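You operate a simulated robot arm through the tools that you are given. There is no shell and no other tool. Be economical: measure what you need, move in short steps, check, and stop when the job is done.

You run a simulated two-armed robot. Do the job below in one go: nothing can be reset, and whatever is moved stays where it is left.

## Task
Uncover the brake box and set its gap knob to 6.
Fine: turn both catches of the cover open and leave them so; carry the yellow cover to the blue stand.

The check looks at the end state, three seconds after you hand in, the way a careful person would. Anything else that was tipped, shoved, dropped, spilled or broken makes it a failure. A push-on lid holds only when it is set on centred and level and pressed home; a screw cap is set on level and turned clockwise until tight.

## Robot
Two 7-joint arms with fingered hands on one trunk, on a base that drives. Base frame: it is fixed to the floor where the robot stands at the start and does not move with it; the origin is under the middle of the robot, x ahead of it, y to its left, z up. Readings come in cm, rad, newtons and seconds.
The left shoulder is at the start at [2.1, 20.8, 140.1], the right one opposite. Places, roughly: blue stand [60, -100, 70]; gap knob [50, -10, 80]; left catch [50, 10, 80]; right catch [50, -20, 80]. Payload 5 kg a hand.
The TCP of each hand is the grasp point between the finger pads, 4.8 cm short of the fingertips. In the tool frame z runs along the fingers and y along their closing line. Largest opening 16 cm; the body of the gripper starts 5.6 cm behind the TCP. The gripper is a hand of 4 fingers: y runs from the thumb to the fingers, the wrist lies at [-2.6, -14.2, -25.2] in the tool frame.
Orientation is that of the tool frame in the base frame, as a unit quaternion [x, y, z, w]. With the fingers straight down and the wrist toward the robot, the tool's x, y and z point along [0, 1, 0], [1, 0, 0] and [0, 0, -1] of the base frame.

## Interface
- The arms move only by the tool arm_command. It takes "left_deltas", "right_deltas" or both (then of equal length, played together; a hand with none holds still); each is a list of rows, each a list of 6 numbers: the shift along the base's x, y, z in cm, then the turn, a rotation vector about the base's x, y, z in rad. In form: [[tx, ty, tz, wx, wy, wz], ...]. A call has 1 to 10 rows; each row is the pose to reach, as a shift and turn from the pose commanded when the call began. A row lasts 0.2 s, in which the tool goes at most 5 cm and 0.15 rad; a call with a longer step from one row to the next is refused whole. A pose out of reach is approached as far as the arm can. The call stops where the force on the tool passes 60 N (or 10 N more than at its start, if that is more) or the arm is blocked; 0.2 s more then pass. In this call time passes only in rows, and 0.2 s behind the last. It gives the time, the measured TCP pose, the force on the tool (base axes), the opening and the grip force at its end, in the units of the frame above (readings bear some noise), with the torque about the TCP (base axes, N m) and any sound that the robot's microphone picked up.
- Cameras (640 x 400 px; columns grow to the right, rows downward): "scene" is now at [8.94, -2.78, 157.74]; the picture's right is [-0.35, -0.94, -0.00], its down [-0.65, 0.24, -0.72] and it looks along [0.68, -0.25, -0.69] (base axes); focal length 293 px, centre (320, 200). "left" rides on the left gripper at [-8.7, -13.3, -18.9] in its tool frame; the picture's right is [-0.83, -0.26, 0.49], its down [0.51, -0.71, 0.49] and it looks along [0.22, 0.66, 0.72] (tool axes); focal length 238 px, centre (320, 200). "right" rides on the right gripper at [8.7, -13.3, -18.9] in its tool frame; the picture's right is [-0.83, 0.26, -0.49], its down [-0.51, -0.71, 0.49] and it looks along [-0.22, 0.66, 0.72] (tool axes); focal length 238 px, centre (320, 200). There is no depth. A picture from a camera that has moved, and an enlarged one, comes with that camera's place and axes in the base frame and with its lens.
- snapshot(camera): a new picture of that camera. The clock stands still meanwhile.
- raise_lower(by): slides the trunk up (or, below 0, down) by that many cm; the arms and the scene camera ride with it, the base frame stays. It gives what a move gives, with no picture.
- steer(legs): drives the robot by 1 to 6 legs, each [ahead, left, turn to the left] in cm, cm and rad, along the robot's own axes; the way and the turn of a leg run together, so that a leg with both is an arc; at most 150 cm and 3.142 rad a leg. The arms and the cameras ride along, it lands a little off, and it stops where it bumps. It gives what a move gives.
- finger_targets(index, middle, ring, thumb_bend, thumb_turn, hand): sets how far each is bent, from 0 (flat) to 1 (curled in); at 0.3 the hand is open as for a grip, at 0.7 the pads meet at the TCP. One left out holds its place. A second passes; each finger stops where it meets its share of the squeeze, and holds until it gets a number again. It is the only way to open and close the hand. It gives what a move gives, with no picture; readings hold the bend of each and the force on the fingers (four entries, about 0 where the hand has none), thumb and palm. thumb_turn goes from beside the hand (0) to across from the fingers (1), as for a grip.
- pan_tilt(pan, tilt): turns the head with the scene camera to pan (to the left, within 1.501 rad either way) and tilt (down, from -0.506 to 1.204), counted from straight ahead of the robot. It gives what a move gives.
- enlarge(camera, box): a new picture of the part [left, top, right, bottom] of that camera's present view, enlarged. The clock stands still meanwhile.
- job_done(): hands the job in; it is judged then, once.

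Work in short steps. Places have to be worked out from the pictures, the camera data and where the tool is seen: move nearer, look again, correct. Check each grasp and each placing, and mend what went wrong. You have 120 turns and 92 pictures in all, those below and enlarged ones among them. Open the grippers and draw the arms clear of the work before you hand the job in, unless the task says otherwise; then end with one line.

The tools are called after "Emit:" as a command line: name --argument value ..., lists and objects as JSON in quotes. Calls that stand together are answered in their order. arm_command: Moves the arms, as the interface text tells. Its arguments: {"type":"object","properties":{"left_deltas":{"type":"array"},"right_deltas":{"type":"array"}},"required":[]} The other tools are called the same way: raise_lower (by) slides the trunk up or down; finger_targets (index, middle, ring, thumb_bend, thumb_turn, hand) moves the fingers one by one; steer (legs) drives the base; pan_tilt (pan, tilt) turns the head that bears the scene camera; snapshot (camera) takes a picture; enlarge (camera, box) takes an enlarged picture of a part of a camera's view; job_done () hands the job in.

At the start:

```text
clock: 0.0
left_ee_pos: [59.96, 1.03, 110.31]
left_orientation: [0.707, 0.707, 0.0, -0.001]
left_contact_force: [0.2, -0.1, -0.8]
left_wrist_torque: [-0.02, 0.02, -0.01]
left_gripper_width: 15.96
left_gripper_force: 0.0
left_shape: jaw
left_bend: [0.3, 0.3, 0.3, 0.3, 0.98]
left_finger forces: [0.1, 0.0, 0.0, 0.0, 0.0, 0.0]
right_ee_pos: [54.45, -54.21, 119.64]
right_orientation: [0.707, 0.707, 0.0, 0.0]
right_contact_force: [0.1, 0.4, 0.0]
right_wrist_torque: [0.0, 0.01, -0.04]
right_gripper_width: 15.99
right_gripper_force: 0.1
right_shape: jaw
right_bend: [0.3, 0.3, 0.3, 0.3, 0.98]
right_finger forces: [0.0, 0.0, 0.0, 0.1, 0.1, 0.0]
trunk travel left (down, up): [-40.3, 28.7]
robot x, y, heading: [0.06, 0.21, 0.003]
head pan, tilt: [-0.358, 0.761]
```

scene: 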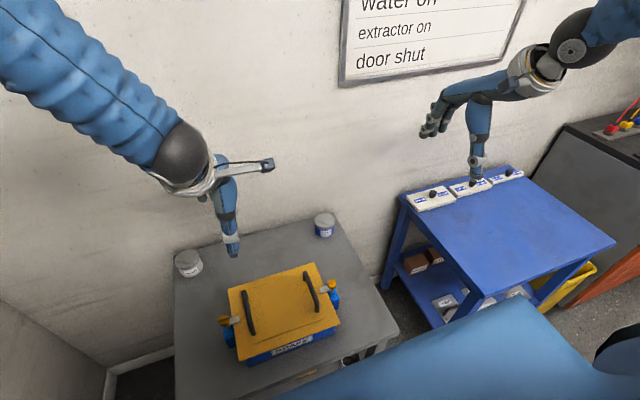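
right: 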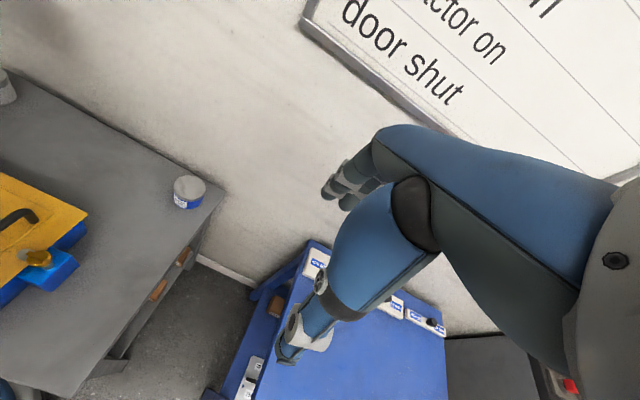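
left: 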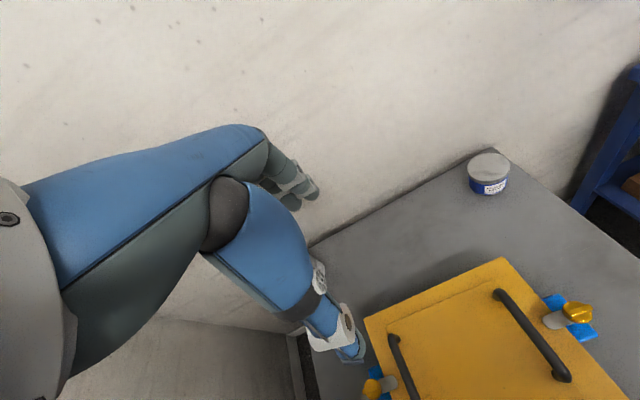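

The box with its yellow cover sits on the gray bench with two side catches, and the blue stand has three small switch-like plates along its back edge. I'll enlarge the views to see the details.

Emit:
enlarge --camera "scene" --box '[160, 200, 400, 400]'

Emit:
enlarge --camera "scene" --box '[380, 120, 640, 320]'

Emit:
enlarge --camera "left" --box '[340, 220, 640, 400]'

```text
2.00 times, centred on (280, 300) of scene
camera zoom: at [8.94, -2.78, 157.74], right [-0.35, -0.94, 0.0], down [-0.65, 0.24, -0.72], along [0.68, -0.25, -0.69], focal length 587 px, centre (400, 0)
```

zoom: 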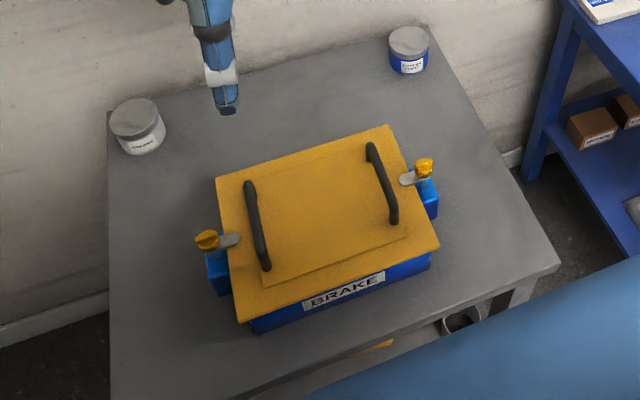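

```text
2.00 times, centred on (510, 220) of scene
camera zoom: at [8.94, -2.78, 157.74], right [-0.35, -0.94, 0.0], down [-0.65, 0.24, -0.72], along [0.68, -0.25, -0.69], focal length 587 px, centre (-60, 160)
```

zoom: 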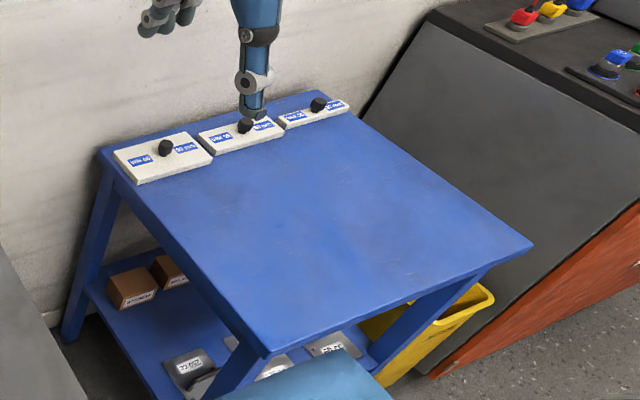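

```text
2.13 times, centred on (490, 310) of left
camera zoom: at [46.62, -7.68, 129.35], right [-0.26, -0.83, -0.49], down [-0.71, 0.51, -0.49], along [0.66, 0.22, -0.72], focal length 508 px, centre (-43, -35)
```

zoom: 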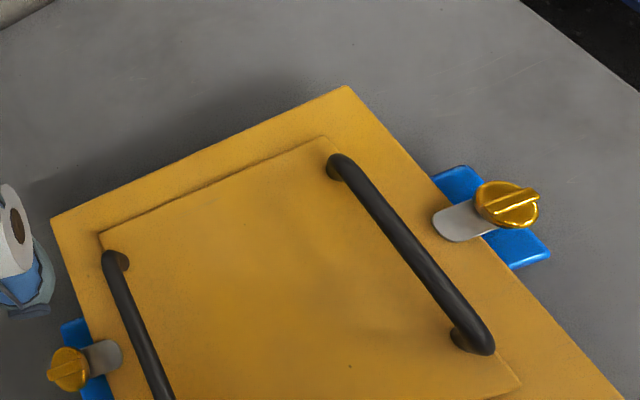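

Triangulating from the two views, the right catch knob is at about (48, -20.8, 84.7) and the left at about (47.9, 8.6, 85). The cover is centred at about (47.8, -6), with handles along x at y≈2.5 and -14.2. I'll aim the head at the box and bring both hands above their catches.

Emit:
pan_tilt --pan -0.12 --tilt 0.98

Emit:
arm_command --left_deltas '[[-4, 3, 0, 0, 0, 0], [-8, 5, 0, 0, 0, 0], [-12, 7.6, -2, 0, 0, 0], [-12, 7.6, -6, 0, 0, 0], [-12, 7.6, -9, 0, 0, 0], [-12, 7.6, -11, 0, 0, 0], [-12, 7.6, -11, 0, 0, 0], [-12, 7.6, -11, 0, 0, 0]]' --right_deltas '[[-1, 4.5, 0, 0, 0, 0], [-2, 9, 0, 0, 0, 0], [-3, 13.5, 0, 0, 0, 0], [-4, 18, 0, 0, 0, 0], [-5, 22.5, 0, 0, 0, 0], [-6, 27, 0, 0, 0, 0], [-6.4, 31, -2, 0, 0, 0], [-6.4, 33.4, -6, 0, 0, 0]]'

Emit:
snapshot --camera "scene"

Emit:
snapshot --camera "right"

Emit:
snapshot --camera "left"

```text
clock: 0.8
left_ee_pos: [59.92, 0.99, 110.33]
left_orientation: [0.707, 0.707, 0.0, 0.0]
left_contact_force: [-0.1, -0.5, 0.3]
left_wrist_torque: [-0.02, 0.01, -0.01]
left_gripper_width: 15.98
left_gripper_force: 0.0
left_shape: jaw
left_bend: [0.3, 0.3, 0.3, 0.3, 0.98]
left_finger forces: [0.1, 0.0, 0.0, 0.0, 0.0, 0.1]
right_ee_pos: [54.62, -54.19, 119.69]
right_orientation: [0.708, 0.707, 0.0, 0.0]
right_contact_force: [0.1, 0.2, 0.1]
right_wrist_torque: [-0.05, -0.01, -0.03]
right_gripper_width: 15.95
right_gripper_force: 0.0
right_shape: jaw
right_bend: [0.3, 0.3, 0.3, 0.3, 0.98]
right_finger forces: [0.0, 0.0, 0.0, 0.1, 0.1, 0.0]
trunk travel left (down, up): [-40.3, 28.7]
robot x, y, heading: [0.23, -0.05, -0.004]
head pan, tilt: [-0.12, 0.979]
```

```text
refused: row 3 steps farther than a row can; nothing moved
```

```text
85 pictures are left
camera scene: at [8.26, -0.75, 156.06], right [-0.12, -0.99, 0.0], down [-0.82, 0.1, -0.56], along [0.55, -0.07, -0.83], focal length 293 px, centre (320, 200)
```

scene: 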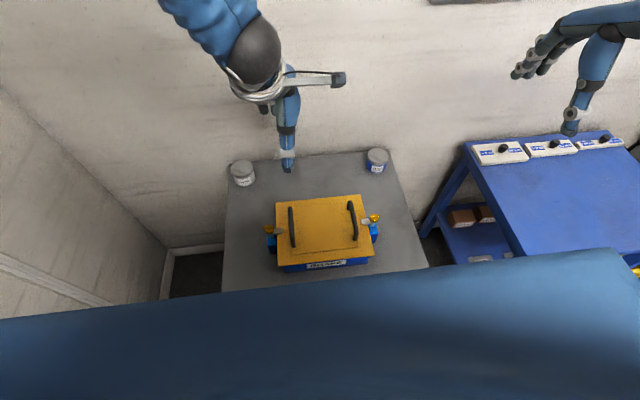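

```text
84 pictures are left
camera right: at [41.31, -45.49, 138.59], right [0.26, -0.83, 0.49], down [-0.71, -0.51, -0.49], along [0.66, -0.22, -0.72], focal length 238 px, centre (320, 200)
```

right: 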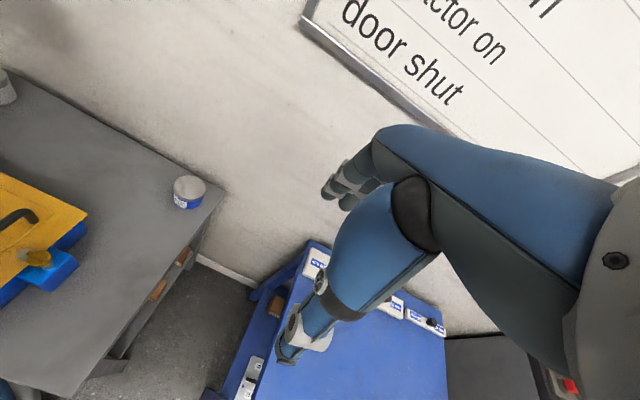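

```text
83 pictures are left
camera left: at [46.62, -7.68, 129.35], right [-0.26, -0.83, -0.49], down [-0.71, 0.51, -0.49], along [0.66, 0.22, -0.72], focal length 238 px, centre (320, 200)
```

left: 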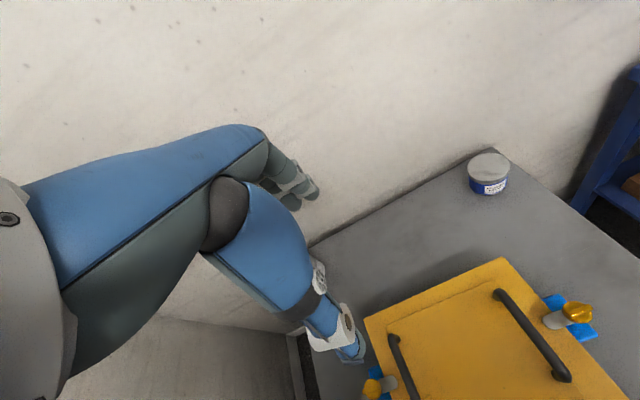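

The move was refused because a step was over 5 cm. I'll resend it with smaller steps.

Emit:
arm_command --left_deltas '[[-3, 2, 0, 0, 0, 0], [-6, 4, 0, 0, 0, 0], [-9, 6, 0, 0, 0, 0], [-12, 7.6, -2, 0, 0, 0], [-12, 7.6, -5, 0, 0, 0], [-12, 7.6, -8, 0, 0, 0], [-12, 7.6, -11, 0, 0, 0], [-12, 7.6, -12, 0, 0, 0], [-12, 7.6, -12, 0, 0, 0]]' --right_deltas '[[-1, 4, 0, 0, 0, 0], [-2, 8, 0, 0, 0, 0], [-3, 12, 0, 0, 0, 0], [-4, 16, 0, 0, 0, 0], [-5, 20, 0, 0, 0, 0], [-6, 24, 0, 0, 0, 0], [-6.4, 28, 0, 0, 0, 0], [-6.4, 31, -2, 0, 0, 0], [-6.4, 33.4, -6, 0, 0, 0]]'

Emit:
pan_tilt --pan -0.12 --tilt 0.8

Emit:
snapshot --camera "scene"

Emit:
snapshot --camera "left"

```text
clock: 2.8
left_ee_pos: [48.21, 8.66, 98.22]
left_orientation: [0.707, 0.707, -0.002, 0.001]
left_contact_force: [0.5, 0.5, -0.6]
left_wrist_torque: [-0.09, 0.08, 0.01]
left_gripper_width: 15.98
left_gripper_force: 0.1
left_shape: jaw
left_bend: [0.3, 0.3, 0.3, 0.3, 0.98]
left_finger forces: [0.0, 0.0, 0.1, 0.0, 0.0, 0.0]
right_ee_pos: [49.42, -20.39, 113.63]
right_orientation: [0.707, 0.707, -0.002, -0.001]
right_contact_force: [1.8, 1.3, 0.3]
right_wrist_torque: [-0.13, 0.17, 0.0]
right_gripper_width: 15.97
right_gripper_force: 0.1
right_shape: jaw
right_bend: [0.3, 0.3, 0.3, 0.3, 0.97]
right_finger forces: [0.1, 0.0, 0.1, 0.0, 0.0, 0.0]
right hand out of reach, approached as far as the arm can: row 6, 7, 8, 9
trunk travel left (down, up): [-40.3, 28.7]
robot x, y, heading: [-0.18, 0.31, 0.003]
head pan, tilt: [-0.12, 0.979]
```

```text
clock: 3.5
left_ee_pos: [47.87, 8.62, 98.52]
left_orientation: [0.707, 0.707, -0.001, 0.0]
left_contact_force: [0.7, 0.5, 0.1]
left_wrist_torque: [0.05, -0.03, 0.0]
left_gripper_width: 15.99
left_gripper_force: 0.1
left_shape: jaw
left_bend: [0.3, 0.3, 0.3, 0.3, 0.98]
left_finger forces: [0.1, 0.0, 0.0, 0.0, 0.0, 0.1]
right_ee_pos: [49.14, -20.63, 113.58]
right_orientation: [0.707, 0.707, -0.001, -0.001]
right_contact_force: [-0.2, -0.1, 0.7]
right_wrist_torque: [0.03, -0.06, -0.02]
right_gripper_width: 15.98
right_gripper_force: 0.1
right_shape: jaw
right_bend: [0.3, 0.3, 0.3, 0.3, 0.97]
right_finger forces: [0.1, 0.0, 0.0, 0.0, 0.1, 0.0]
trunk travel left (down, up): [-40.3, 28.7]
robot x, y, heading: [0.1, -0.02, -0.0]
head pan, tilt: [-0.12, 0.799]
```

```text
82 pictures are left
camera scene: at [9.16, -0.88, 157.42], right [-0.12, -0.99, 0.0], down [-0.71, 0.09, -0.7], along [0.69, -0.08, -0.72], focal length 293 px, centre (320, 200)
```

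scene: 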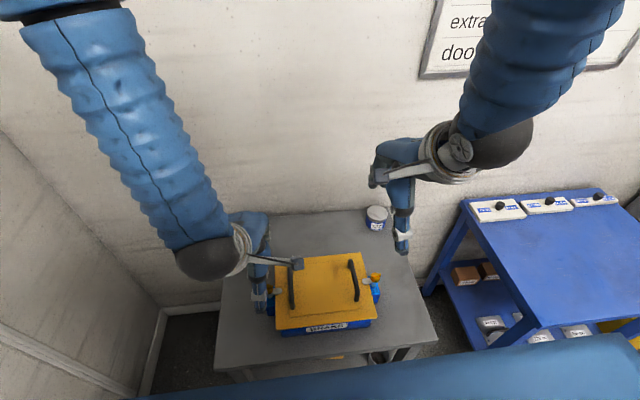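

```text
81 pictures are left
camera left: at [34.57, -0.07, 117.36], right [-0.26, -0.83, -0.49], down [-0.71, 0.51, -0.49], along [0.66, 0.22, -0.72], focal length 238 px, centre (320, 200)
```

left: 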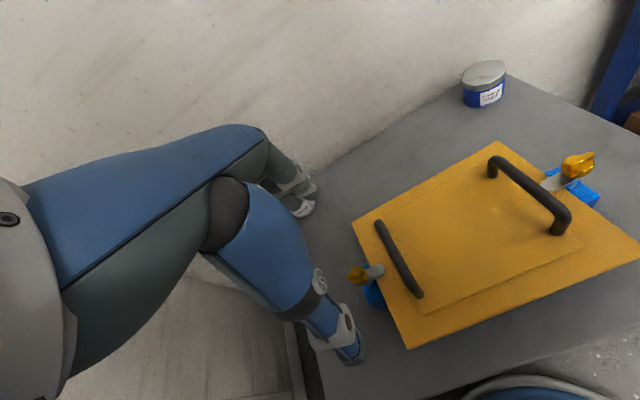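

The left catch re-triangulates at about (48, 8.4). I'll zoom in on both catches for their height and shape.

Emit:
enlarge --camera "left" --box '[310, 230, 430, 310]'

Emit:
enlarge --camera "left" --box '[500, 120, 640, 220]'

Emit:
enlarge --camera "scene" --box '[240, 240, 420, 350]'

```text
5.00 times, centred on (370, 270) of left
camera zoom: at [34.57, -0.07, 117.36], right [-0.26, -0.83, -0.49], down [-0.71, 0.51, -0.49], along [0.66, 0.22, -0.72], focal length 1192 px, centre (70, -150)
```

zoom: 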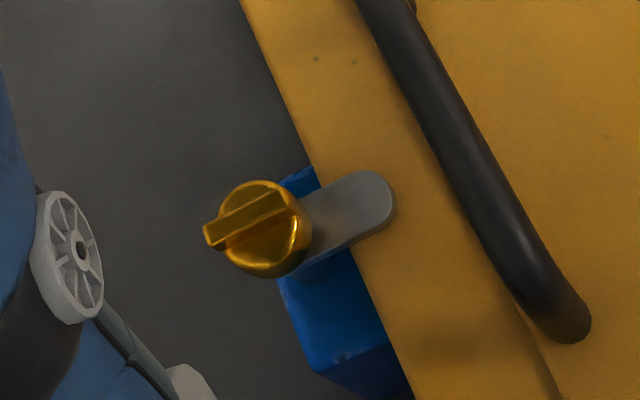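

```text
4.00 times, centred on (570, 170) of left
camera zoom: at [34.57, -0.07, 117.36], right [-0.26, -0.83, -0.49], down [-0.71, 0.51, -0.49], along [0.66, 0.22, -0.72], focal length 953 px, centre (-680, 320)
```

zoom: 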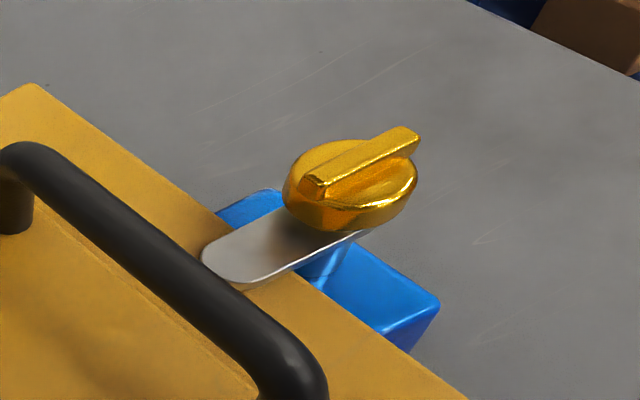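

```text
3.56 times, centred on (330, 295) of scene
camera zoom: at [9.16, -0.88, 157.42], right [-0.12, -0.99, 0.0], down [-0.71, 0.09, -0.7], along [0.69, -0.08, -0.72], focal length 1043 px, centre (284, -138)
```

zoom: 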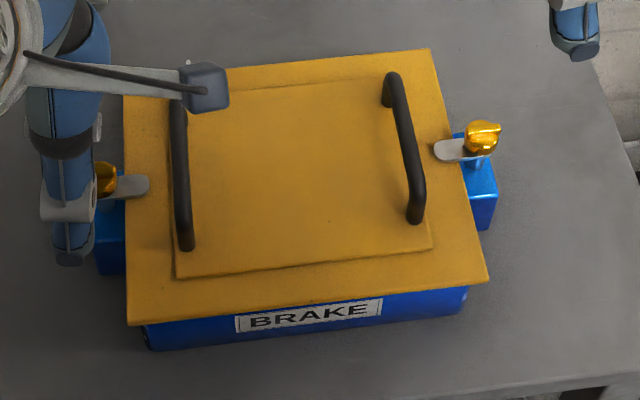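

The knobs are 3 cm discs with a bar along y. Closing along x in the current orientation suits them. I'll half-close the left hand, line it up over (48, 8.4), and lower to TCP z≈90 to look.

Emit:
finger_targets --hand "left" --index 0.5 --middle 0.5 --ring 0.5 --thumb_bend 0.5 --thumb_turn 1

Emit:
arm_command --left_deltas '[[0, -0.2, -3, 0, 0, 0], [0, -0.2, -6, 0, 0, 0], [0, -0.2, -8, 0, 0, 0], [0, -0.2, -8, 0, 0, 0]]'

Emit:
enlarge --camera "left" --box '[220, 150, 460, 300]'

Emit:
enlarge --camera "scene" --box '[200, 200, 360, 340]'

```text
clock: 4.5
left_ee_pos: [48.06, 8.63, 98.33]
left_orientation: [0.707, 0.707, 0.001, 0.0]
left_contact_force: [-0.3, -1.1, 0.6]
left_wrist_torque: [0.0, 0.02, -0.02]
left_gripper_width: 9.14
left_gripper_force: 0.1
left_shape: fingers
left_bend: [0.5, 0.5, 0.5, 0.5, 1.0]
left_finger forces: [0.0, 0.1, 0.0, 0.1, 0.0, 0.0]
right_ee_pos: [49.16, -20.58, 113.5]
right_orientation: [0.708, 0.706, -0.001, -0.001]
right_contact_force: [0.4, -0.3, -0.1]
right_wrist_torque: [0.0, 0.03, -0.01]
right_gripper_width: 15.98
right_gripper_force: 0.1
right_shape: jaw
right_bend: [0.3, 0.3, 0.3, 0.3, 0.97]
right_finger forces: [0.0, 0.0, 0.0, 0.1, 0.0, 0.0]
trunk travel left (down, up): [-40.3, 28.7]
robot x, y, heading: [-0.11, -0.0, 0.002]
head pan, tilt: [-0.12, 0.799]
```

```text
clock: 5.5
left_ee_pos: [47.96, 8.43, 90.38]
left_orientation: [0.708, 0.706, -0.001, 0.0]
left_contact_force: [-0.2, 0.5, 0.0]
left_wrist_torque: [-0.01, -0.02, -0.02]
left_gripper_width: 9.14
left_gripper_force: 0.0
left_shape: fingers
left_bend: [0.5, 0.5, 0.5, 0.5, 1.0]
left_finger forces: [0.0, 0.0, 0.0, 0.0, 0.1, 0.0]
right_ee_pos: [49.15, -20.5, 113.58]
right_orientation: [0.707, 0.707, -0.002, -0.002]
right_contact_force: [-0.5, 0.7, 0.7]
right_wrist_torque: [0.0, 0.0, 0.03]
right_gripper_width: 15.96
right_gripper_force: 0.1
right_shape: jaw
right_bend: [0.3, 0.3, 0.3, 0.3, 0.97]
right_finger forces: [0.0, 0.0, 0.0, 0.1, 0.0, 0.0]
trunk travel left (down, up): [-40.3, 28.7]
robot x, y, heading: [0.17, -0.13, 0.002]
head pan, tilt: [-0.12, 0.799]
```

```text
2.67 times, centred on (340, 225) of left
camera zoom: at [34.61, -0.27, 109.36], right [-0.26, -0.83, -0.49], down [-0.71, 0.51, -0.49], along [0.66, 0.22, -0.72], focal length 636 px, centre (267, 133)
```

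zoom: 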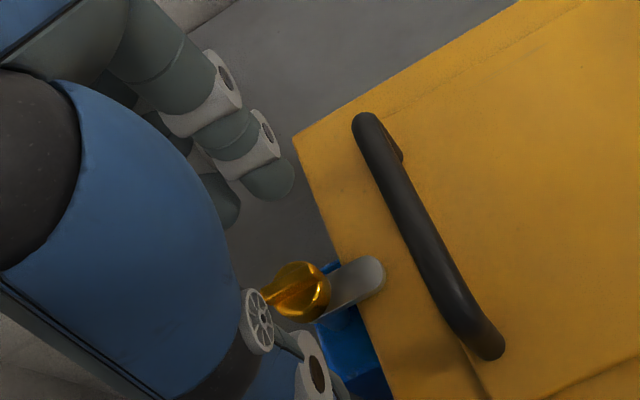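

```text
2.86 times, centred on (280, 270) of scene
camera zoom: at [9.2, -0.83, 157.43], right [-0.12, -0.99, 0.0], down [-0.71, 0.09, -0.7], along [0.69, -0.08, -0.72], focal length 838 px, centre (434, 0)
```

zoom: 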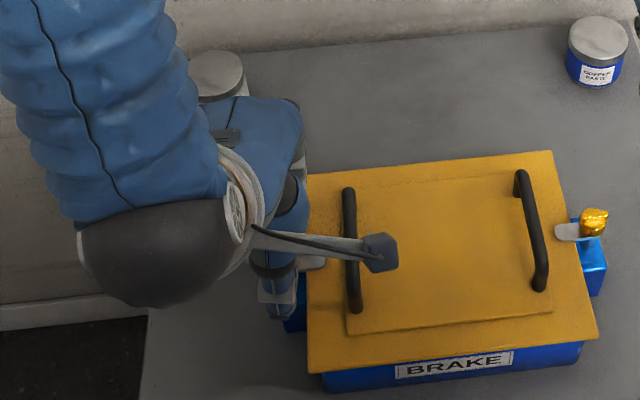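

The knob sits between the thumb and the fingers. I'll lower another 2.2 cm so the pads' lower part straddles the knob, then close.

Emit:
arm_command --left_deltas '[[0, 0, -1, 0, 0, 0], [0, 0, -2.2, 0, 0, 0], [0, 0, -2.2, 0, 0, 0]]'

Emit:
finger_targets --hand "left" --index 0.72 --middle 0.72 --ring 0.72 --thumb_bend 0.72

Emit:
enlarge --camera "left" --box '[220, 150, 460, 300]'

```text
clock: 6.3
left_ee_pos: [47.97, 8.41, 88.16]
left_orientation: [0.707, 0.707, 0.0, 0.0]
left_contact_force: [-0.5, 0.6, 0.7]
left_wrist_torque: [0.01, 0.03, 0.02]
left_gripper_width: 9.16
left_gripper_force: 0.0
left_shape: fingers
left_bend: [0.5, 0.5, 0.5, 0.5, 1.0]
left_finger forces: [0.0, 0.0, 0.0, 0.0, 0.0, 0.1]
right_ee_pos: [49.15, -20.48, 113.55]
right_orientation: [0.707, 0.707, -0.002, -0.001]
right_contact_force: [-0.5, 0.6, -0.1]
right_wrist_torque: [0.04, 0.01, -0.01]
right_gripper_width: 15.97
right_gripper_force: 0.1
right_shape: jaw
right_bend: [0.3, 0.3, 0.3, 0.3, 0.97]
right_finger forces: [0.0, 0.0, 0.0, 0.0, 0.1, 0.0]
trunk travel left (down, up): [-40.3, 28.7]
robot x, y, heading: [-0.37, -0.06, 0.005]
head pan, tilt: [-0.12, 0.799]
```

```text
clock: 7.3
left_ee_pos: [47.95, 8.36, 88.14]
left_orientation: [0.707, 0.707, -0.001, 0.0]
left_contact_force: [-0.5, 0.9, -0.3]
left_wrist_torque: [0.02, 0.06, 0.02]
left_gripper_width: 2.9
left_gripper_force: 13.2
left_shape: fingers
left_bend: [0.65, 0.71, 0.72, 0.66, 1.0]
left_finger forces: [8.5, 5.0, 0.0, 0.0, 13.1, 0.0]
right_ee_pos: [49.2, -20.64, 113.58]
right_orientation: [0.707, 0.707, -0.001, -0.001]
right_contact_force: [-0.4, -0.2, 0.2]
right_wrist_torque: [-0.05, 0.02, 0.02]
right_gripper_width: 15.97
right_gripper_force: 0.0
right_shape: jaw
right_bend: [0.3, 0.3, 0.3, 0.3, 0.97]
right_finger forces: [0.0, 0.0, 0.0, 0.0, 0.0, 0.0]
trunk travel left (down, up): [-40.3, 28.7]
robot x, y, heading: [0.02, 0.23, 0.002]
head pan, tilt: [-0.12, 0.799]
```

```text
2.67 times, centred on (340, 225) of left
camera zoom: at [34.65, -0.27, 107.15], right [-0.26, -0.83, -0.49], down [-0.71, 0.51, -0.49], along [0.65, 0.22, -0.72], focal length 636 px, centre (267, 133)
```

zoom: 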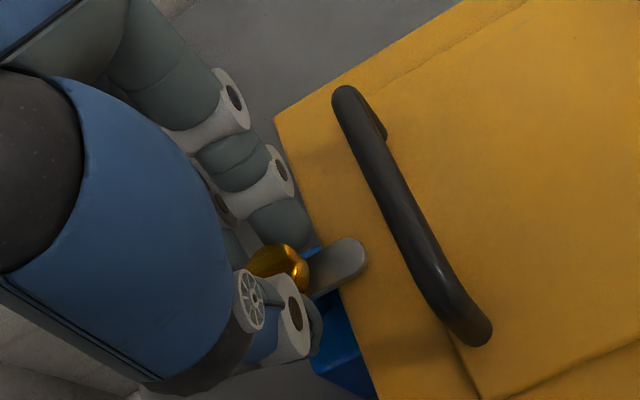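

The thumb and index hold the knob disc at 2.9 cm, centred on the TCP. I'll turn clockwise (wrist swinging outward) by 0.45 rad as a test.

Emit:
arm_command --left_deltas '[[0, 0, 0, 0, 0, -0.1], [0, 0, 0, 0, 0, -0.2], [0, 0, 0, 0, 0, -0.3], [0, 0, 0, 0, 0, -0.4], [0, 0, 0, 0, 0, -0.45]]'

Emit:
enlarge --camera "left" --box '[220, 150, 460, 300]'

```text
clock: 8.5
left_ee_pos: [47.96, 8.39, 88.06]
left_orientation: [0.847, 0.532, 0.0, -0.001]
left_contact_force: [0.5, 1.2, -0.6]
left_wrist_torque: [0.04, 0.03, 0.03]
left_gripper_width: 2.89
left_gripper_force: 13.1
left_shape: fingers
left_bend: [0.65, 0.71, 0.72, 0.66, 1.0]
left_finger forces: [8.8, 5.1, 0.1, 0.1, 12.8, 0.0]
right_ee_pos: [49.15, -20.55, 113.52]
right_orientation: [0.707, 0.707, -0.001, -0.001]
right_contact_force: [-0.3, -0.2, 0.2]
right_wrist_torque: [0.0, -0.04, 0.03]
right_gripper_width: 15.95
right_gripper_force: 0.0
right_shape: jaw
right_bend: [0.3, 0.3, 0.3, 0.3, 0.97]
right_finger forces: [0.0, 0.0, 0.1, 0.0, 0.1, 0.0]
trunk travel left (down, up): [-40.3, 28.7]
robot x, y, heading: [-0.36, -0.44, 0.003]
head pan, tilt: [-0.12, 0.799]
```

```text
2.67 times, centred on (340, 225) of left
camera zoom: at [32.21, 6.4, 107.12], right [-0.6, -0.64, -0.49], down [-0.42, 0.76, -0.49], along [0.69, -0.09, -0.72], focal length 636 px, centre (267, 133)
```

zoom: 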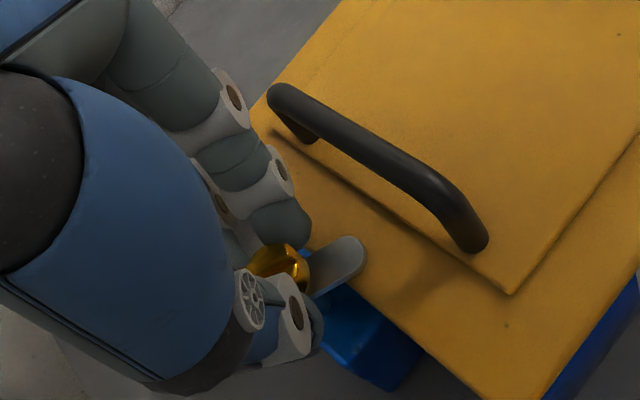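

The tongue turned with the hand, freely. I'll continue by another 1.2 rad, to about 95° total.

Emit:
arm_command --left_deltas '[[0, 0, 0, 0, 0, -0.13], [0, 0, 0, 0, 0, -0.26], [0, 0, 0, 0, 0, -0.39], [0, 0, 0, 0, 0, -0.52], [0, 0, 0, 0, 0, -0.65], [0, 0, 0, 0, 0, -0.78], [0, 0, 0, 0, 0, -0.91], [0, 0, 0, 0, 0, -1.04], [0, 0, 0, 0, 0, -1.17]]'

Emit:
enlarge --camera "left" --box '[220, 150, 460, 300]'

```text
clock: 10.5
left_ee_pos: [48.1, 8.29, 88.09]
left_orientation: [1.0, -0.025, 0.0, -0.001]
left_contact_force: [9.0, -1.2, -0.8]
left_wrist_torque: [-0.08, -0.25, 0.1]
left_gripper_width: 2.88
left_gripper_force: 15.1
left_shape: fingers
left_bend: [0.65, 0.71, 0.72, 0.67, 1.0]
left_finger forces: [8.3, 9.8, 0.0, 0.0, 12.4, 0.1]
right_ee_pos: [49.29, -20.75, 113.43]
right_orientation: [0.707, 0.707, 0.0, -0.002]
right_contact_force: [0.7, -2.2, 0.1]
right_wrist_torque: [0.14, 0.04, 0.01]
right_gripper_width: 15.95
right_gripper_force: 0.1
right_shape: jaw
right_bend: [0.3, 0.3, 0.3, 0.3, 0.97]
right_finger forces: [0.0, 0.0, 0.0, 0.1, 0.1, 0.0]
trunk travel left (down, up): [-40.3, 28.7]
robot x, y, heading: [0.04, -0.41, 0.004]
head pan, tilt: [-0.12, 0.799]
```

```text
2.67 times, centred on (340, 225) of left
camera zoom: at [39.98, 21.96, 107.18], right [-0.82, 0.3, -0.49], down [0.54, 0.69, -0.49], along [0.19, -0.66, -0.73], focal length 636 px, centre (267, 133)
```

zoom: 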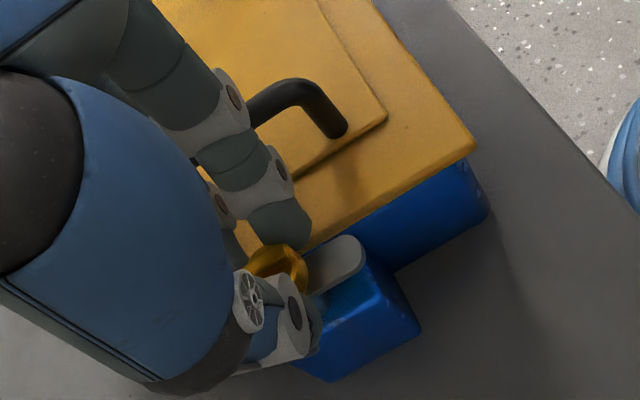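

The left tongue now lies parallel to the cover edge. I'll open the fingers slightly (the handle is near), open the thumb more, lift off, and look.

Emit:
finger_targets --hand "left" --index 0.6 --middle 0.62 --ring 0.65 --thumb_bend 0.55

Emit:
arm_command --left_deltas '[[0, 0, 1, 0, 0, 0], [0, 0, 3, 0, 0, 0], [0, 0, 6, 0, 0, 0], [0, 2, 10, 0, 0, 0], [0, 4, 14, 0, 0, 0], [0, 4, 14, 0, 0, 0]]'

Emit:
enlarge --camera "left" --box '[220, 120, 520, 320]'

```text
clock: 11.5
left_ee_pos: [47.9, 8.5, 88.22]
left_orientation: [1.0, -0.025, 0.0, 0.0]
left_contact_force: [-1.6, 4.8, 1.5]
left_wrist_torque: [-0.05, -0.01, 0.01]
left_gripper_width: 6.05
left_gripper_force: 2.5
left_shape: fingers
left_bend: [0.6, 0.64, 0.65, 0.55, 1.0]
left_finger forces: [0.1, 5.0, 0.1, 0.1, 0.0, 0.0]
right_ee_pos: [49.2, -20.49, 113.62]
right_orientation: [0.707, 0.707, -0.001, -0.002]
right_contact_force: [-0.6, 0.5, -0.1]
right_wrist_torque: [0.01, -0.04, 0.0]
right_gripper_width: 15.96
right_gripper_force: 0.1
right_shape: jaw
right_bend: [0.3, 0.3, 0.3, 0.3, 0.97]
right_finger forces: [0.0, 0.0, 0.0, 0.0, 0.0, 0.0]
trunk travel left (down, up): [-40.3, 28.7]
robot x, y, heading: [0.12, -0.03, 0.003]
head pan, tilt: [-0.12, 0.799]
```

```text
clock: 12.9
left_ee_pos: [48.04, 12.53, 102.12]
left_orientation: [1.0, -0.024, -0.001, 0.0]
left_contact_force: [0.3, -0.2, -0.5]
left_wrist_torque: [-0.03, 0.08, -0.03]
left_gripper_width: 6.08
left_gripper_force: 0.0
left_shape: fingers
left_bend: [0.6, 0.62, 0.65, 0.55, 1.0]
left_finger forces: [0.0, 0.0, 0.1, 0.0, 0.0, 0.1]
right_ee_pos: [49.26, -20.55, 113.57]
right_orientation: [0.707, 0.707, -0.001, -0.001]
right_contact_force: [-0.1, 0.0, -0.4]
right_wrist_torque: [0.0, 0.06, 0.01]
right_gripper_width: 15.96
right_gripper_force: 0.2
right_shape: jaw
right_bend: [0.3, 0.3, 0.3, 0.3, 0.97]
right_finger forces: [0.0, 0.0, 0.0, 0.0, 0.1, 0.0]
trunk travel left (down, up): [-40.3, 28.7]
robot x, y, heading: [-0.04, 0.26, -0.004]
head pan, tilt: [-0.12, 0.799]
```

```text
2.00 times, centred on (370, 220) of left
camera zoom: at [39.99, 26.14, 121.08], right [-0.82, 0.3, -0.49], down [0.54, 0.68, -0.49], along [0.18, -0.67, -0.72], focal length 477 px, centre (220, 160)
```

zoom: 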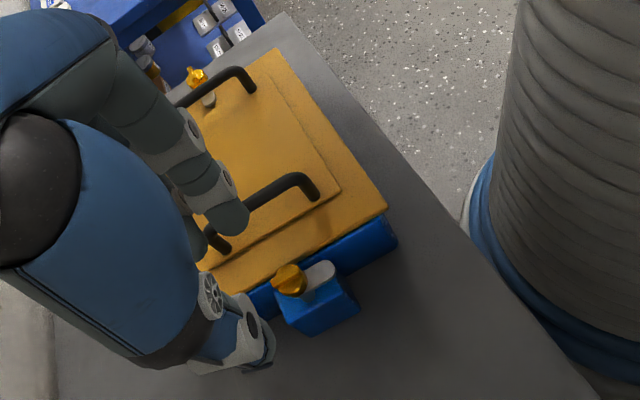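

The left catch is open with its tongue clear of the cover. Now the right hand: half-close it, line up over (48, -20.8), and lower to z≈98.

Emit:
finger_targets --hand "right" --index 0.5 --middle 0.5 --ring 0.5 --thumb_bend 0.5 --thumb_turn 1

Emit:
arm_command --right_deltas '[[0, 0, -4, 0, 0, 0], [0, 0, -8, 0, 0, 0], [0, 0, -12, 0, 0, 0], [0, 0, -15, 0, 0, 0], [0, 0, -15, 0, 0, 0]]'

Emit:
enlarge --camera "right" --box '[180, 150, 420, 300]'

```text
clock: 13.9
left_ee_pos: [48.03, 12.4, 102.02]
left_orientation: [1.0, -0.025, 0.001, 0.0]
left_contact_force: [-0.1, -0.4, 0.5]
left_wrist_torque: [0.01, 0.03, 0.03]
left_gripper_width: 6.09
left_gripper_force: 0.0
left_shape: fingers
left_bend: [0.6, 0.62, 0.65, 0.55, 1.0]
left_finger forces: [0.0, 0.0, 0.0, 0.1, 0.0, 0.0]
right_ee_pos: [49.28, -20.61, 113.66]
right_orientation: [0.707, 0.707, -0.001, -0.001]
right_contact_force: [0.2, -0.1, -0.2]
right_wrist_torque: [-0.02, 0.01, 0.01]
right_gripper_width: 9.15
right_gripper_force: 0.1
right_shape: fingers
right_bend: [0.5, 0.5, 0.5, 0.5, 1.0]
right_finger forces: [0.0, 0.1, 0.0, 0.1, 0.0, 0.0]
trunk travel left (down, up): [-40.3, 28.7]
robot x, y, heading: [-0.32, 0.07, 0.0]
head pan, tilt: [-0.12, 0.799]
```

```text
clock: 15.1
left_ee_pos: [47.9, 12.55, 102.16]
left_orientation: [1.0, -0.024, 0.001, 0.0]
left_contact_force: [-0.7, 0.9, 1.0]
left_wrist_torque: [0.01, -0.06, 0.01]
left_gripper_width: 6.04
left_gripper_force: 0.0
left_shape: fingers
left_bend: [0.6, 0.62, 0.65, 0.55, 1.0]
left_finger forces: [0.1, 0.0, 0.0, 0.0, 0.1, 0.0]
right_ee_pos: [48.99, -20.57, 98.58]
right_orientation: [0.707, 0.707, -0.001, -0.001]
right_contact_force: [0.2, 0.2, 0.3]
right_wrist_torque: [0.03, -0.02, -0.02]
right_gripper_width: 9.16
right_gripper_force: 0.0
right_shape: fingers
right_bend: [0.5, 0.5, 0.5, 0.5, 1.0]
right_finger forces: [0.0, 0.0, 0.1, 0.0, 0.0, 0.1]
trunk travel left (down, up): [-40.3, 28.7]
robot x, y, heading: [0.06, -0.15, 0.004]
head pan, tilt: [-0.12, 0.799]
```

```text
2.67 times, centred on (300, 225) of right
camera zoom: at [35.85, -11.87, 117.54], right [0.26, -0.83, 0.49], down [-0.71, -0.51, -0.49], along [0.66, -0.22, -0.72], focal length 636 px, centre (373, 133)
```

zoom: 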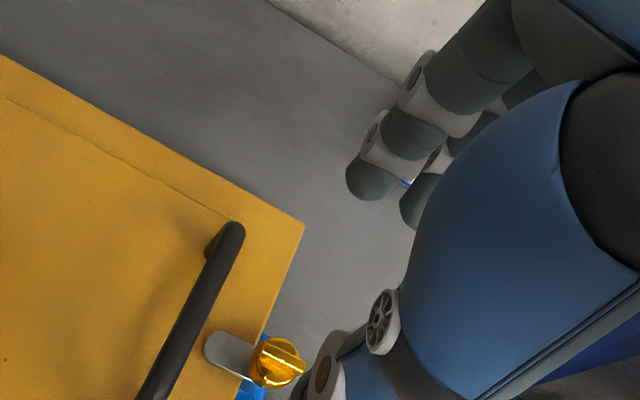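

The right knob is at about (48, -21). I'll move there and go down in stages.

Emit:
arm_command --right_deltas '[[-1, -0.4, -3, 0, 0, 0], [-1, -0.4, -6, 0, 0, 0], [-1, -0.4, -8, 0, 0, 0], [-1, -0.4, -8, 0, 0, 0]]'

Emit:
enlarge --camera "right" --box '[180, 150, 420, 300]'

```text
clock: 16.1
left_ee_pos: [48.0, 12.4, 102.04]
left_orientation: [1.0, -0.025, 0.0, -0.001]
left_contact_force: [-1.0, -0.2, 0.5]
left_wrist_torque: [-0.01, -0.02, -0.01]
left_gripper_width: 6.07
left_gripper_force: 0.0
left_shape: fingers
left_bend: [0.6, 0.62, 0.65, 0.55, 1.0]
left_finger forces: [0.0, 0.0, 0.0, 0.1, 0.0, 0.0]
right_ee_pos: [48.2, -20.93, 90.57]
right_orientation: [0.707, 0.707, 0.0, 0.0]
right_contact_force: [-0.1, 0.2, 0.4]
right_wrist_torque: [-0.02, -0.05, 0.01]
right_gripper_width: 9.1
right_gripper_force: 0.1
right_shape: fingers
right_bend: [0.5, 0.5, 0.5, 0.5, 1.0]
right_finger forces: [0.1, 0.1, 0.0, 0.1, 0.1, 0.1]
trunk travel left (down, up): [-40.3, 28.7]
robot x, y, heading: [-0.2, -0.46, -0.003]
head pan, tilt: [-0.12, 0.799]
```

```text
2.67 times, centred on (300, 225) of right
camera zoom: at [34.97, -12.22, 109.5], right [0.26, -0.83, 0.49], down [-0.71, -0.51, -0.49], along [0.66, -0.22, -0.72], focal length 636 px, centre (373, 133)
```

zoom: 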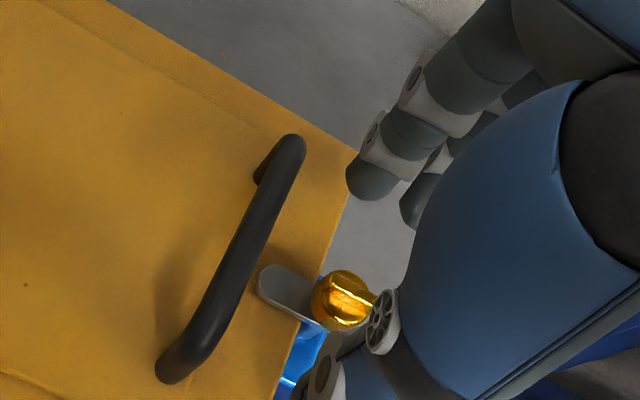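

This mirrors the left-hand approach. I'll lower 2.4 cm and close.

Emit:
arm_command --right_deltas '[[-0.1, 0, -1.2, 0, 0, 0], [-0.1, 0, -2.4, 0, 0, 0], [-0.1, 0, -2.4, 0, 0, 0]]'

Emit:
finger_targets --hand "right" --index 0.72 --middle 0.72 --ring 0.72 --thumb_bend 0.72

Emit:
arm_command --right_deltas '[[0, 0, 0, 0, 0, 0.1], [0, 0, 0, 0, 0, 0.2], [0, 0, 0, 0, 0, 0.3], [0, 0, 0, 0, 0, 0.4], [0, 0, 0, 0, 0, 0.45]]'

Emit:
enlarge --camera "right" --box '[180, 150, 420, 300]'

```text
clock: 16.9
left_ee_pos: [48.17, 12.45, 102.11]
left_orientation: [1.0, -0.025, 0.0, 0.0]
left_contact_force: [-0.3, 0.7, -0.6]
left_wrist_torque: [0.06, -0.01, 0.02]
left_gripper_width: 6.1
left_gripper_force: 0.0
left_shape: fingers
left_bend: [0.6, 0.62, 0.65, 0.55, 1.0]
left_finger forces: [0.0, 0.1, 0.0, 0.1, 0.0, 0.0]
right_ee_pos: [48.06, -21.03, 88.17]
right_orientation: [0.707, 0.707, 0.001, 0.0]
right_contact_force: [-0.8, -0.2, 0.7]
right_wrist_torque: [-0.01, 0.03, 0.05]
right_gripper_width: 9.12
right_gripper_force: 0.0
right_shape: fingers
right_bend: [0.5, 0.5, 0.5, 0.5, 1.0]
right_finger forces: [0.0, 0.0, 0.0, 0.0, 0.1, 0.0]
trunk travel left (down, up): [-40.3, 28.7]
robot x, y, heading: [0.26, -0.43, -0.003]
head pan, tilt: [-0.12, 0.799]
```

```text
clock: 17.9
left_ee_pos: [47.93, 12.42, 102.02]
left_orientation: [1.0, -0.025, 0.0, 0.0]
left_contact_force: [0.2, 1.0, 0.2]
left_wrist_torque: [0.05, -0.01, 0.04]
left_gripper_width: 6.06
left_gripper_force: 0.0
left_shape: fingers
left_bend: [0.6, 0.62, 0.65, 0.55, 1.0]
left_finger forces: [0.0, 0.0, 0.1, 0.1, 0.0, 0.0]
right_ee_pos: [48.03, -21.04, 88.12]
right_orientation: [0.708, 0.706, 0.0, 0.0]
right_contact_force: [-1.5, -1.3, -0.6]
right_wrist_torque: [-0.02, 0.13, -0.02]
right_gripper_width: 2.79
right_gripper_force: 13.6
right_shape: fingers
right_bend: [0.66, 0.71, 0.72, 0.66, 1.0]
right_finger forces: [7.5, 5.7, 0.0, 0.0, 14.1, 0.0]
trunk travel left (down, up): [-40.3, 28.7]
robot x, y, heading: [0.05, 0.14, 0.004]
head pan, tilt: [-0.12, 0.799]
```

```text
clock: 19.1
left_ee_pos: [48.04, 12.5, 102.03]
left_orientation: [1.0, -0.025, 0.0, 0.0]
left_contact_force: [-0.9, 0.3, 0.0]
left_wrist_torque: [0.02, 0.0, 0.01]
left_gripper_width: 6.08
left_gripper_force: 0.0
left_shape: fingers
left_bend: [0.6, 0.62, 0.65, 0.55, 1.0]
left_finger forces: [0.1, 0.2, 0.1, 0.0, 0.0, 0.0]
right_ee_pos: [48.07, -21.03, 88.18]
right_orientation: [0.531, 0.848, 0.0, -0.001]
right_contact_force: [-2.4, -0.3, 0.8]
right_wrist_torque: [0.02, 0.15, -0.03]
right_gripper_width: 2.8
right_gripper_force: 13.2
right_shape: fingers
right_bend: [0.66, 0.71, 0.72, 0.66, 1.0]
right_finger forces: [8.0, 4.8, 0.1, 0.0, 14.1, 0.1]
trunk travel left (down, up): [-40.3, 28.7]
robot x, y, heading: [0.12, 0.02, -0.003]
head pan, tilt: [-0.12, 0.799]
```

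```text
2.67 times, centred on (300, 225) of right
camera zoom: at [32.38, -18.93, 107.14], right [0.6, -0.64, 0.49], down [-0.42, -0.76, -0.49], along [0.68, 0.09, -0.72], focal length 636 px, centre (373, 133)
```

zoom: 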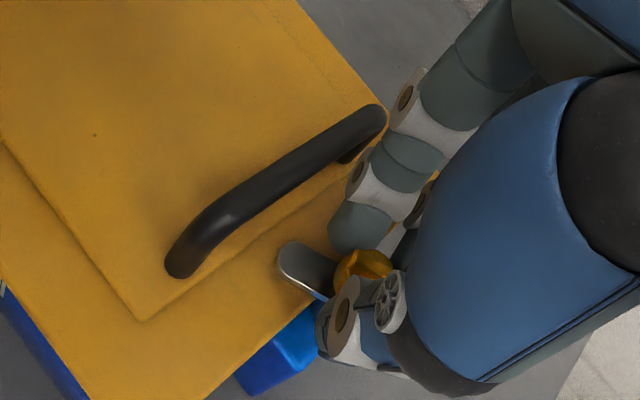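

The right catch is turning too, so I'll continue to about 93° total.

Emit:
arm_command --right_deltas '[[0, 0, 0, 0, 0, 0.13], [0, 0, 0, 0, 0, 0.26], [0, 0, 0, 0, 0, 0.39], [0, 0, 0, 0, 0, 0.52], [0, 0, 0, 0, 0, 0.65], [0, 0, 0, 0, 0, 0.78], [0, 0, 0, 0, 0, 0.91], [0, 0, 0, 0, 0, 1.04], [0, 0, 0, 0, 0, 1.17]]'

Emit:
finger_targets --hand "right" --index 0.6 --middle 0.62 --ring 0.65 --thumb_bend 0.55

Emit:
arm_command --right_deltas '[[0, 0, 1, 0, 0, 0], [0, 0, 3, 0, 0, 0], [0, 0, 6, 0, 0, 0], [0, -2, 10, 0, 0, 0], [0, -4, 14, 0, 0, 0], [0, -4, 14, 0, 0, 0]]'

Emit:
enlarge --camera "right" --box '[120, 120, 420, 320]'

```text
clock: 21.1
left_ee_pos: [47.98, 12.46, 102.14]
left_orientation: [1.0, -0.025, 0.0, 0.0]
left_contact_force: [-0.3, 0.7, -0.8]
left_wrist_torque: [-0.02, 0.0, -0.01]
left_gripper_width: 6.06
left_gripper_force: 0.1
left_shape: fingers
left_bend: [0.6, 0.62, 0.65, 0.55, 1.0]
left_finger forces: [0.0, 0.0, 0.0, 0.0, 0.0, 0.1]
right_ee_pos: [48.06, -20.98, 88.2]
right_orientation: [-0.025, 1.0, 0.0, -0.001]
right_contact_force: [-7.2, -1.8, 0.7]
right_wrist_torque: [-0.05, 0.22, -0.05]
right_gripper_width: 2.78
right_gripper_force: 14.4
right_shape: fingers
right_bend: [0.65, 0.71, 0.72, 0.66, 1.0]
right_finger forces: [9.7, 5.4, 0.1, 0.0, 13.2, 0.0]
trunk travel left (down, up): [-40.3, 28.7]
robot x, y, heading: [0.63, 0.36, 0.003]
head pan, tilt: [-0.12, 0.799]
```

```text
clock: 22.1
left_ee_pos: [47.95, 12.33, 102.14]
left_orientation: [1.0, -0.025, 0.0, -0.001]
left_contact_force: [0.2, 0.4, -0.5]
left_wrist_torque: [-0.03, 0.01, 0.01]
left_gripper_width: 6.07
left_gripper_force: 0.0
left_shape: fingers
left_bend: [0.6, 0.62, 0.65, 0.55, 1.0]
left_finger forces: [0.0, 0.1, 0.0, 0.0, 0.0, 0.0]
right_ee_pos: [48.08, -21.02, 88.2]
right_orientation: [-0.025, 1.0, -0.001, 0.0]
right_contact_force: [2.4, -10.5, 9.5]
right_wrist_torque: [0.47, -0.23, -0.44]
right_gripper_width: 6.06
right_gripper_force: 6.3
right_shape: fingers
right_bend: [0.6, 0.65, 0.65, 0.55, 1.0]
right_finger forces: [0.0, 13.3, 0.0, 0.0, 0.0, 0.0]
trunk travel left (down, up): [-40.3, 28.7]
robot x, y, heading: [0.11, 0.28, 0.003]
head pan, tilt: [-0.12, 0.799]
```

```text
clock: 23.5
left_ee_pos: [48.02, 12.44, 101.96]
left_orientation: [1.0, -0.025, -0.001, 0.0]
left_contact_force: [0.8, 0.2, 0.3]
left_wrist_torque: [-0.03, 0.03, -0.01]
left_gripper_width: 6.06
left_gripper_force: 0.0
left_shape: fingers
left_bend: [0.6, 0.62, 0.65, 0.55, 1.0]
left_finger forces: [0.0, 0.0, 0.0, 0.0, 0.0, 0.0]
right_ee_pos: [48.11, -24.78, 102.16]
right_orientation: [-0.027, 1.0, 0.0, -0.001]
right_contact_force: [-0.1, -0.1, -1.1]
right_wrist_torque: [0.02, 0.06, -0.02]
right_gripper_width: 6.07
right_gripper_force: 0.1
right_shape: fingers
right_bend: [0.6, 0.62, 0.65, 0.55, 1.0]
right_finger forces: [0.0, 0.0, 0.1, 0.0, 0.0, 0.0]
trunk travel left (down, up): [-40.3, 28.7]
robot x, y, heading: [-0.08, -0.12, 0.001]
head pan, tilt: [-0.12, 0.799]
```

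```text
2.00 times, centred on (270, 220) of right
camera zoom: at [40.18, -38.55, 121.18], right [0.82, 0.3, 0.49], down [0.54, -0.68, -0.49], along [0.18, 0.67, -0.72], focal length 477 px, centre (420, 160)
```

zoom: 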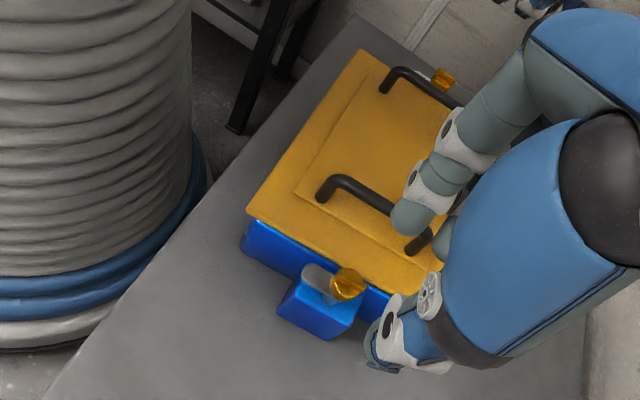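

Both catches are open with their tongues clear of the cover. The hands are now oriented right for the handles, so I'll open them and move above the bars (y≈2.5 and -14.2, x≈46.5) at z≈93.

Emit:
finger_targets --hand "left" --index 0.5 --middle 0.5 --ring 0.5 --thumb_bend 0.5

Emit:
finger_targets --hand "right" --index 0.5 --middle 0.5 --ring 0.5 --thumb_bend 0.5

Emit:
arm_command --left_deltas '[[-0.5, -3, 0, 0, 0, 0.05], [-1, -6, 0, 0, 0, 0.05], [-1.6, -9.9, 0, 0, 0, 0.05], [-1.6, -9.9, -3, 0, 0, 0.05], [-1.6, -9.9, -6, 0, 0, 0.05], [-1.6, -9.9, -9, 0, 0, 0.05], [-1.6, -9.9, -9, 0, 0, 0.05]]' --right_deltas '[[-0.5, 3.5, 0, 0, 0, -0.05], [-1, 7, 0, 0, 0, -0.05], [-1.6, 10.6, 0, 0, 0, -0.05], [-1.6, 10.6, -3, 0, 0, -0.05], [-1.6, 10.6, -6, 0, 0, -0.05], [-1.6, 10.6, -9, 0, 0, -0.05], [-1.6, 10.6, -9, 0, 0, -0.05]]'

Emit:
enlarge --camera "right" --box '[180, 120, 420, 270]'

Emit:
enlarge --camera "left" --box '[220, 120, 460, 270]'

```text
clock: 24.5
left_ee_pos: [47.93, 12.4, 102.09]
left_orientation: [1.0, -0.024, -0.001, 0.001]
left_contact_force: [-0.2, 0.1, -0.1]
left_wrist_torque: [0.0, 0.01, -0.02]
left_gripper_width: 9.05
left_gripper_force: 0.1
left_shape: fingers
left_bend: [0.5, 0.5, 0.5, 0.5, 1.0]
left_finger forces: [0.0, 0.0, 0.0, 0.0, 0.1, 0.0]
right_ee_pos: [48.11, -24.95, 102.17]
right_orientation: [-0.024, 1.0, -0.001, -0.001]
right_contact_force: [0.2, -0.5, -0.6]
right_wrist_torque: [-0.03, 0.0, 0.01]
right_gripper_width: 6.06
right_gripper_force: 0.1
right_shape: fingers
right_bend: [0.6, 0.62, 0.65, 0.55, 1.0]
right_finger forces: [0.0, 0.1, 0.0, 0.1, 0.0, 0.0]
trunk travel left (down, up): [-40.3, 28.7]
robot x, y, heading: [0.06, 0.19, -0.003]
head pan, tilt: [-0.12, 0.799]
```

```text
clock: 25.5
left_ee_pos: [48.07, 12.44, 102.13]
left_orientation: [1.0, -0.024, 0.0, 0.001]
left_contact_force: [0.2, 0.5, -0.3]
left_wrist_torque: [-0.02, -0.02, 0.02]
left_gripper_width: 9.04
left_gripper_force: 0.0
left_shape: fingers
left_bend: [0.5, 0.5, 0.5, 0.5, 1.0]
left_finger forces: [0.0, 0.0, 0.0, 0.1, 0.0, 0.1]
right_ee_pos: [48.01, -24.88, 102.03]
right_orientation: [-0.025, 1.0, 0.0, 0.0]
right_contact_force: [0.8, 0.5, -0.5]
right_wrist_torque: [0.02, -0.03, 0.03]
right_gripper_width: 9.04
right_gripper_force: 0.1
right_shape: fingers
right_bend: [0.5, 0.5, 0.5, 0.5, 1.0]
right_finger forces: [0.0, 0.1, 0.0, 0.0, 0.1, 0.0]
trunk travel left (down, up): [-40.3, 28.7]
robot x, y, heading: [-0.14, 0.02, -0.0]
head pan, tilt: [-0.12, 0.799]
```

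```text
clock: 27.1
left_ee_pos: [46.28, 2.7, 93.31]
left_orientation: [1.0, 0.001, 0.0, -0.001]
left_contact_force: [-0.9, 24.9, -1.4]
left_wrist_torque: [-0.42, 0.01, 0.62]
left_gripper_width: 9.08
left_gripper_force: 0.1
left_shape: fingers
left_bend: [0.5, 0.62, 0.51, 0.5, 1.0]
left_finger forces: [0.0, 0.1, 0.0, 0.0, 0.0, 0.1]
right_ee_pos: [46.49, -14.43, 93.25]
right_orientation: [0.001, 1.0, -0.001, 0.0]
right_contact_force: [0.2, -25.2, 2.1]
right_wrist_torque: [0.72, -0.13, -0.62]
right_gripper_width: 9.09
right_gripper_force: 0.0
right_shape: fingers
right_bend: [0.5, 0.59, 0.5, 0.5, 1.0]
right_finger forces: [0.0, 0.0, 0.1, 0.1, 0.1, 0.1]
trunk travel left (down, up): [-40.3, 28.7]
robot x, y, heading: [0.06, 0.07, 0.001]
head pan, tilt: [-0.12, 0.799]
```

```text
2.67 times, centred on (300, 195) of right
camera zoom: at [37.87, -27.6, 112.21], right [0.83, 0.26, 0.49], down [0.51, -0.71, -0.49], along [0.22, 0.65, -0.72], focal length 636 px, centre (373, 213)
```

zoom: 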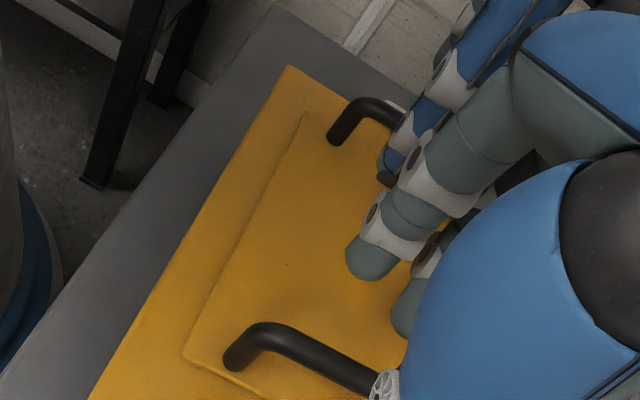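

```text
2.67 times, centred on (340, 195) of left
camera zoom: at [37.55, 15.84, 112.21], right [-0.83, 0.26, -0.49], down [0.51, 0.71, -0.49], along [0.22, -0.65, -0.72], focal length 636 px, centre (267, 213)
```

zoom: 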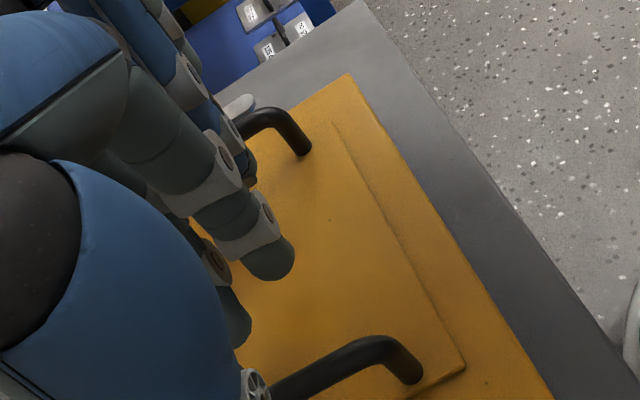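

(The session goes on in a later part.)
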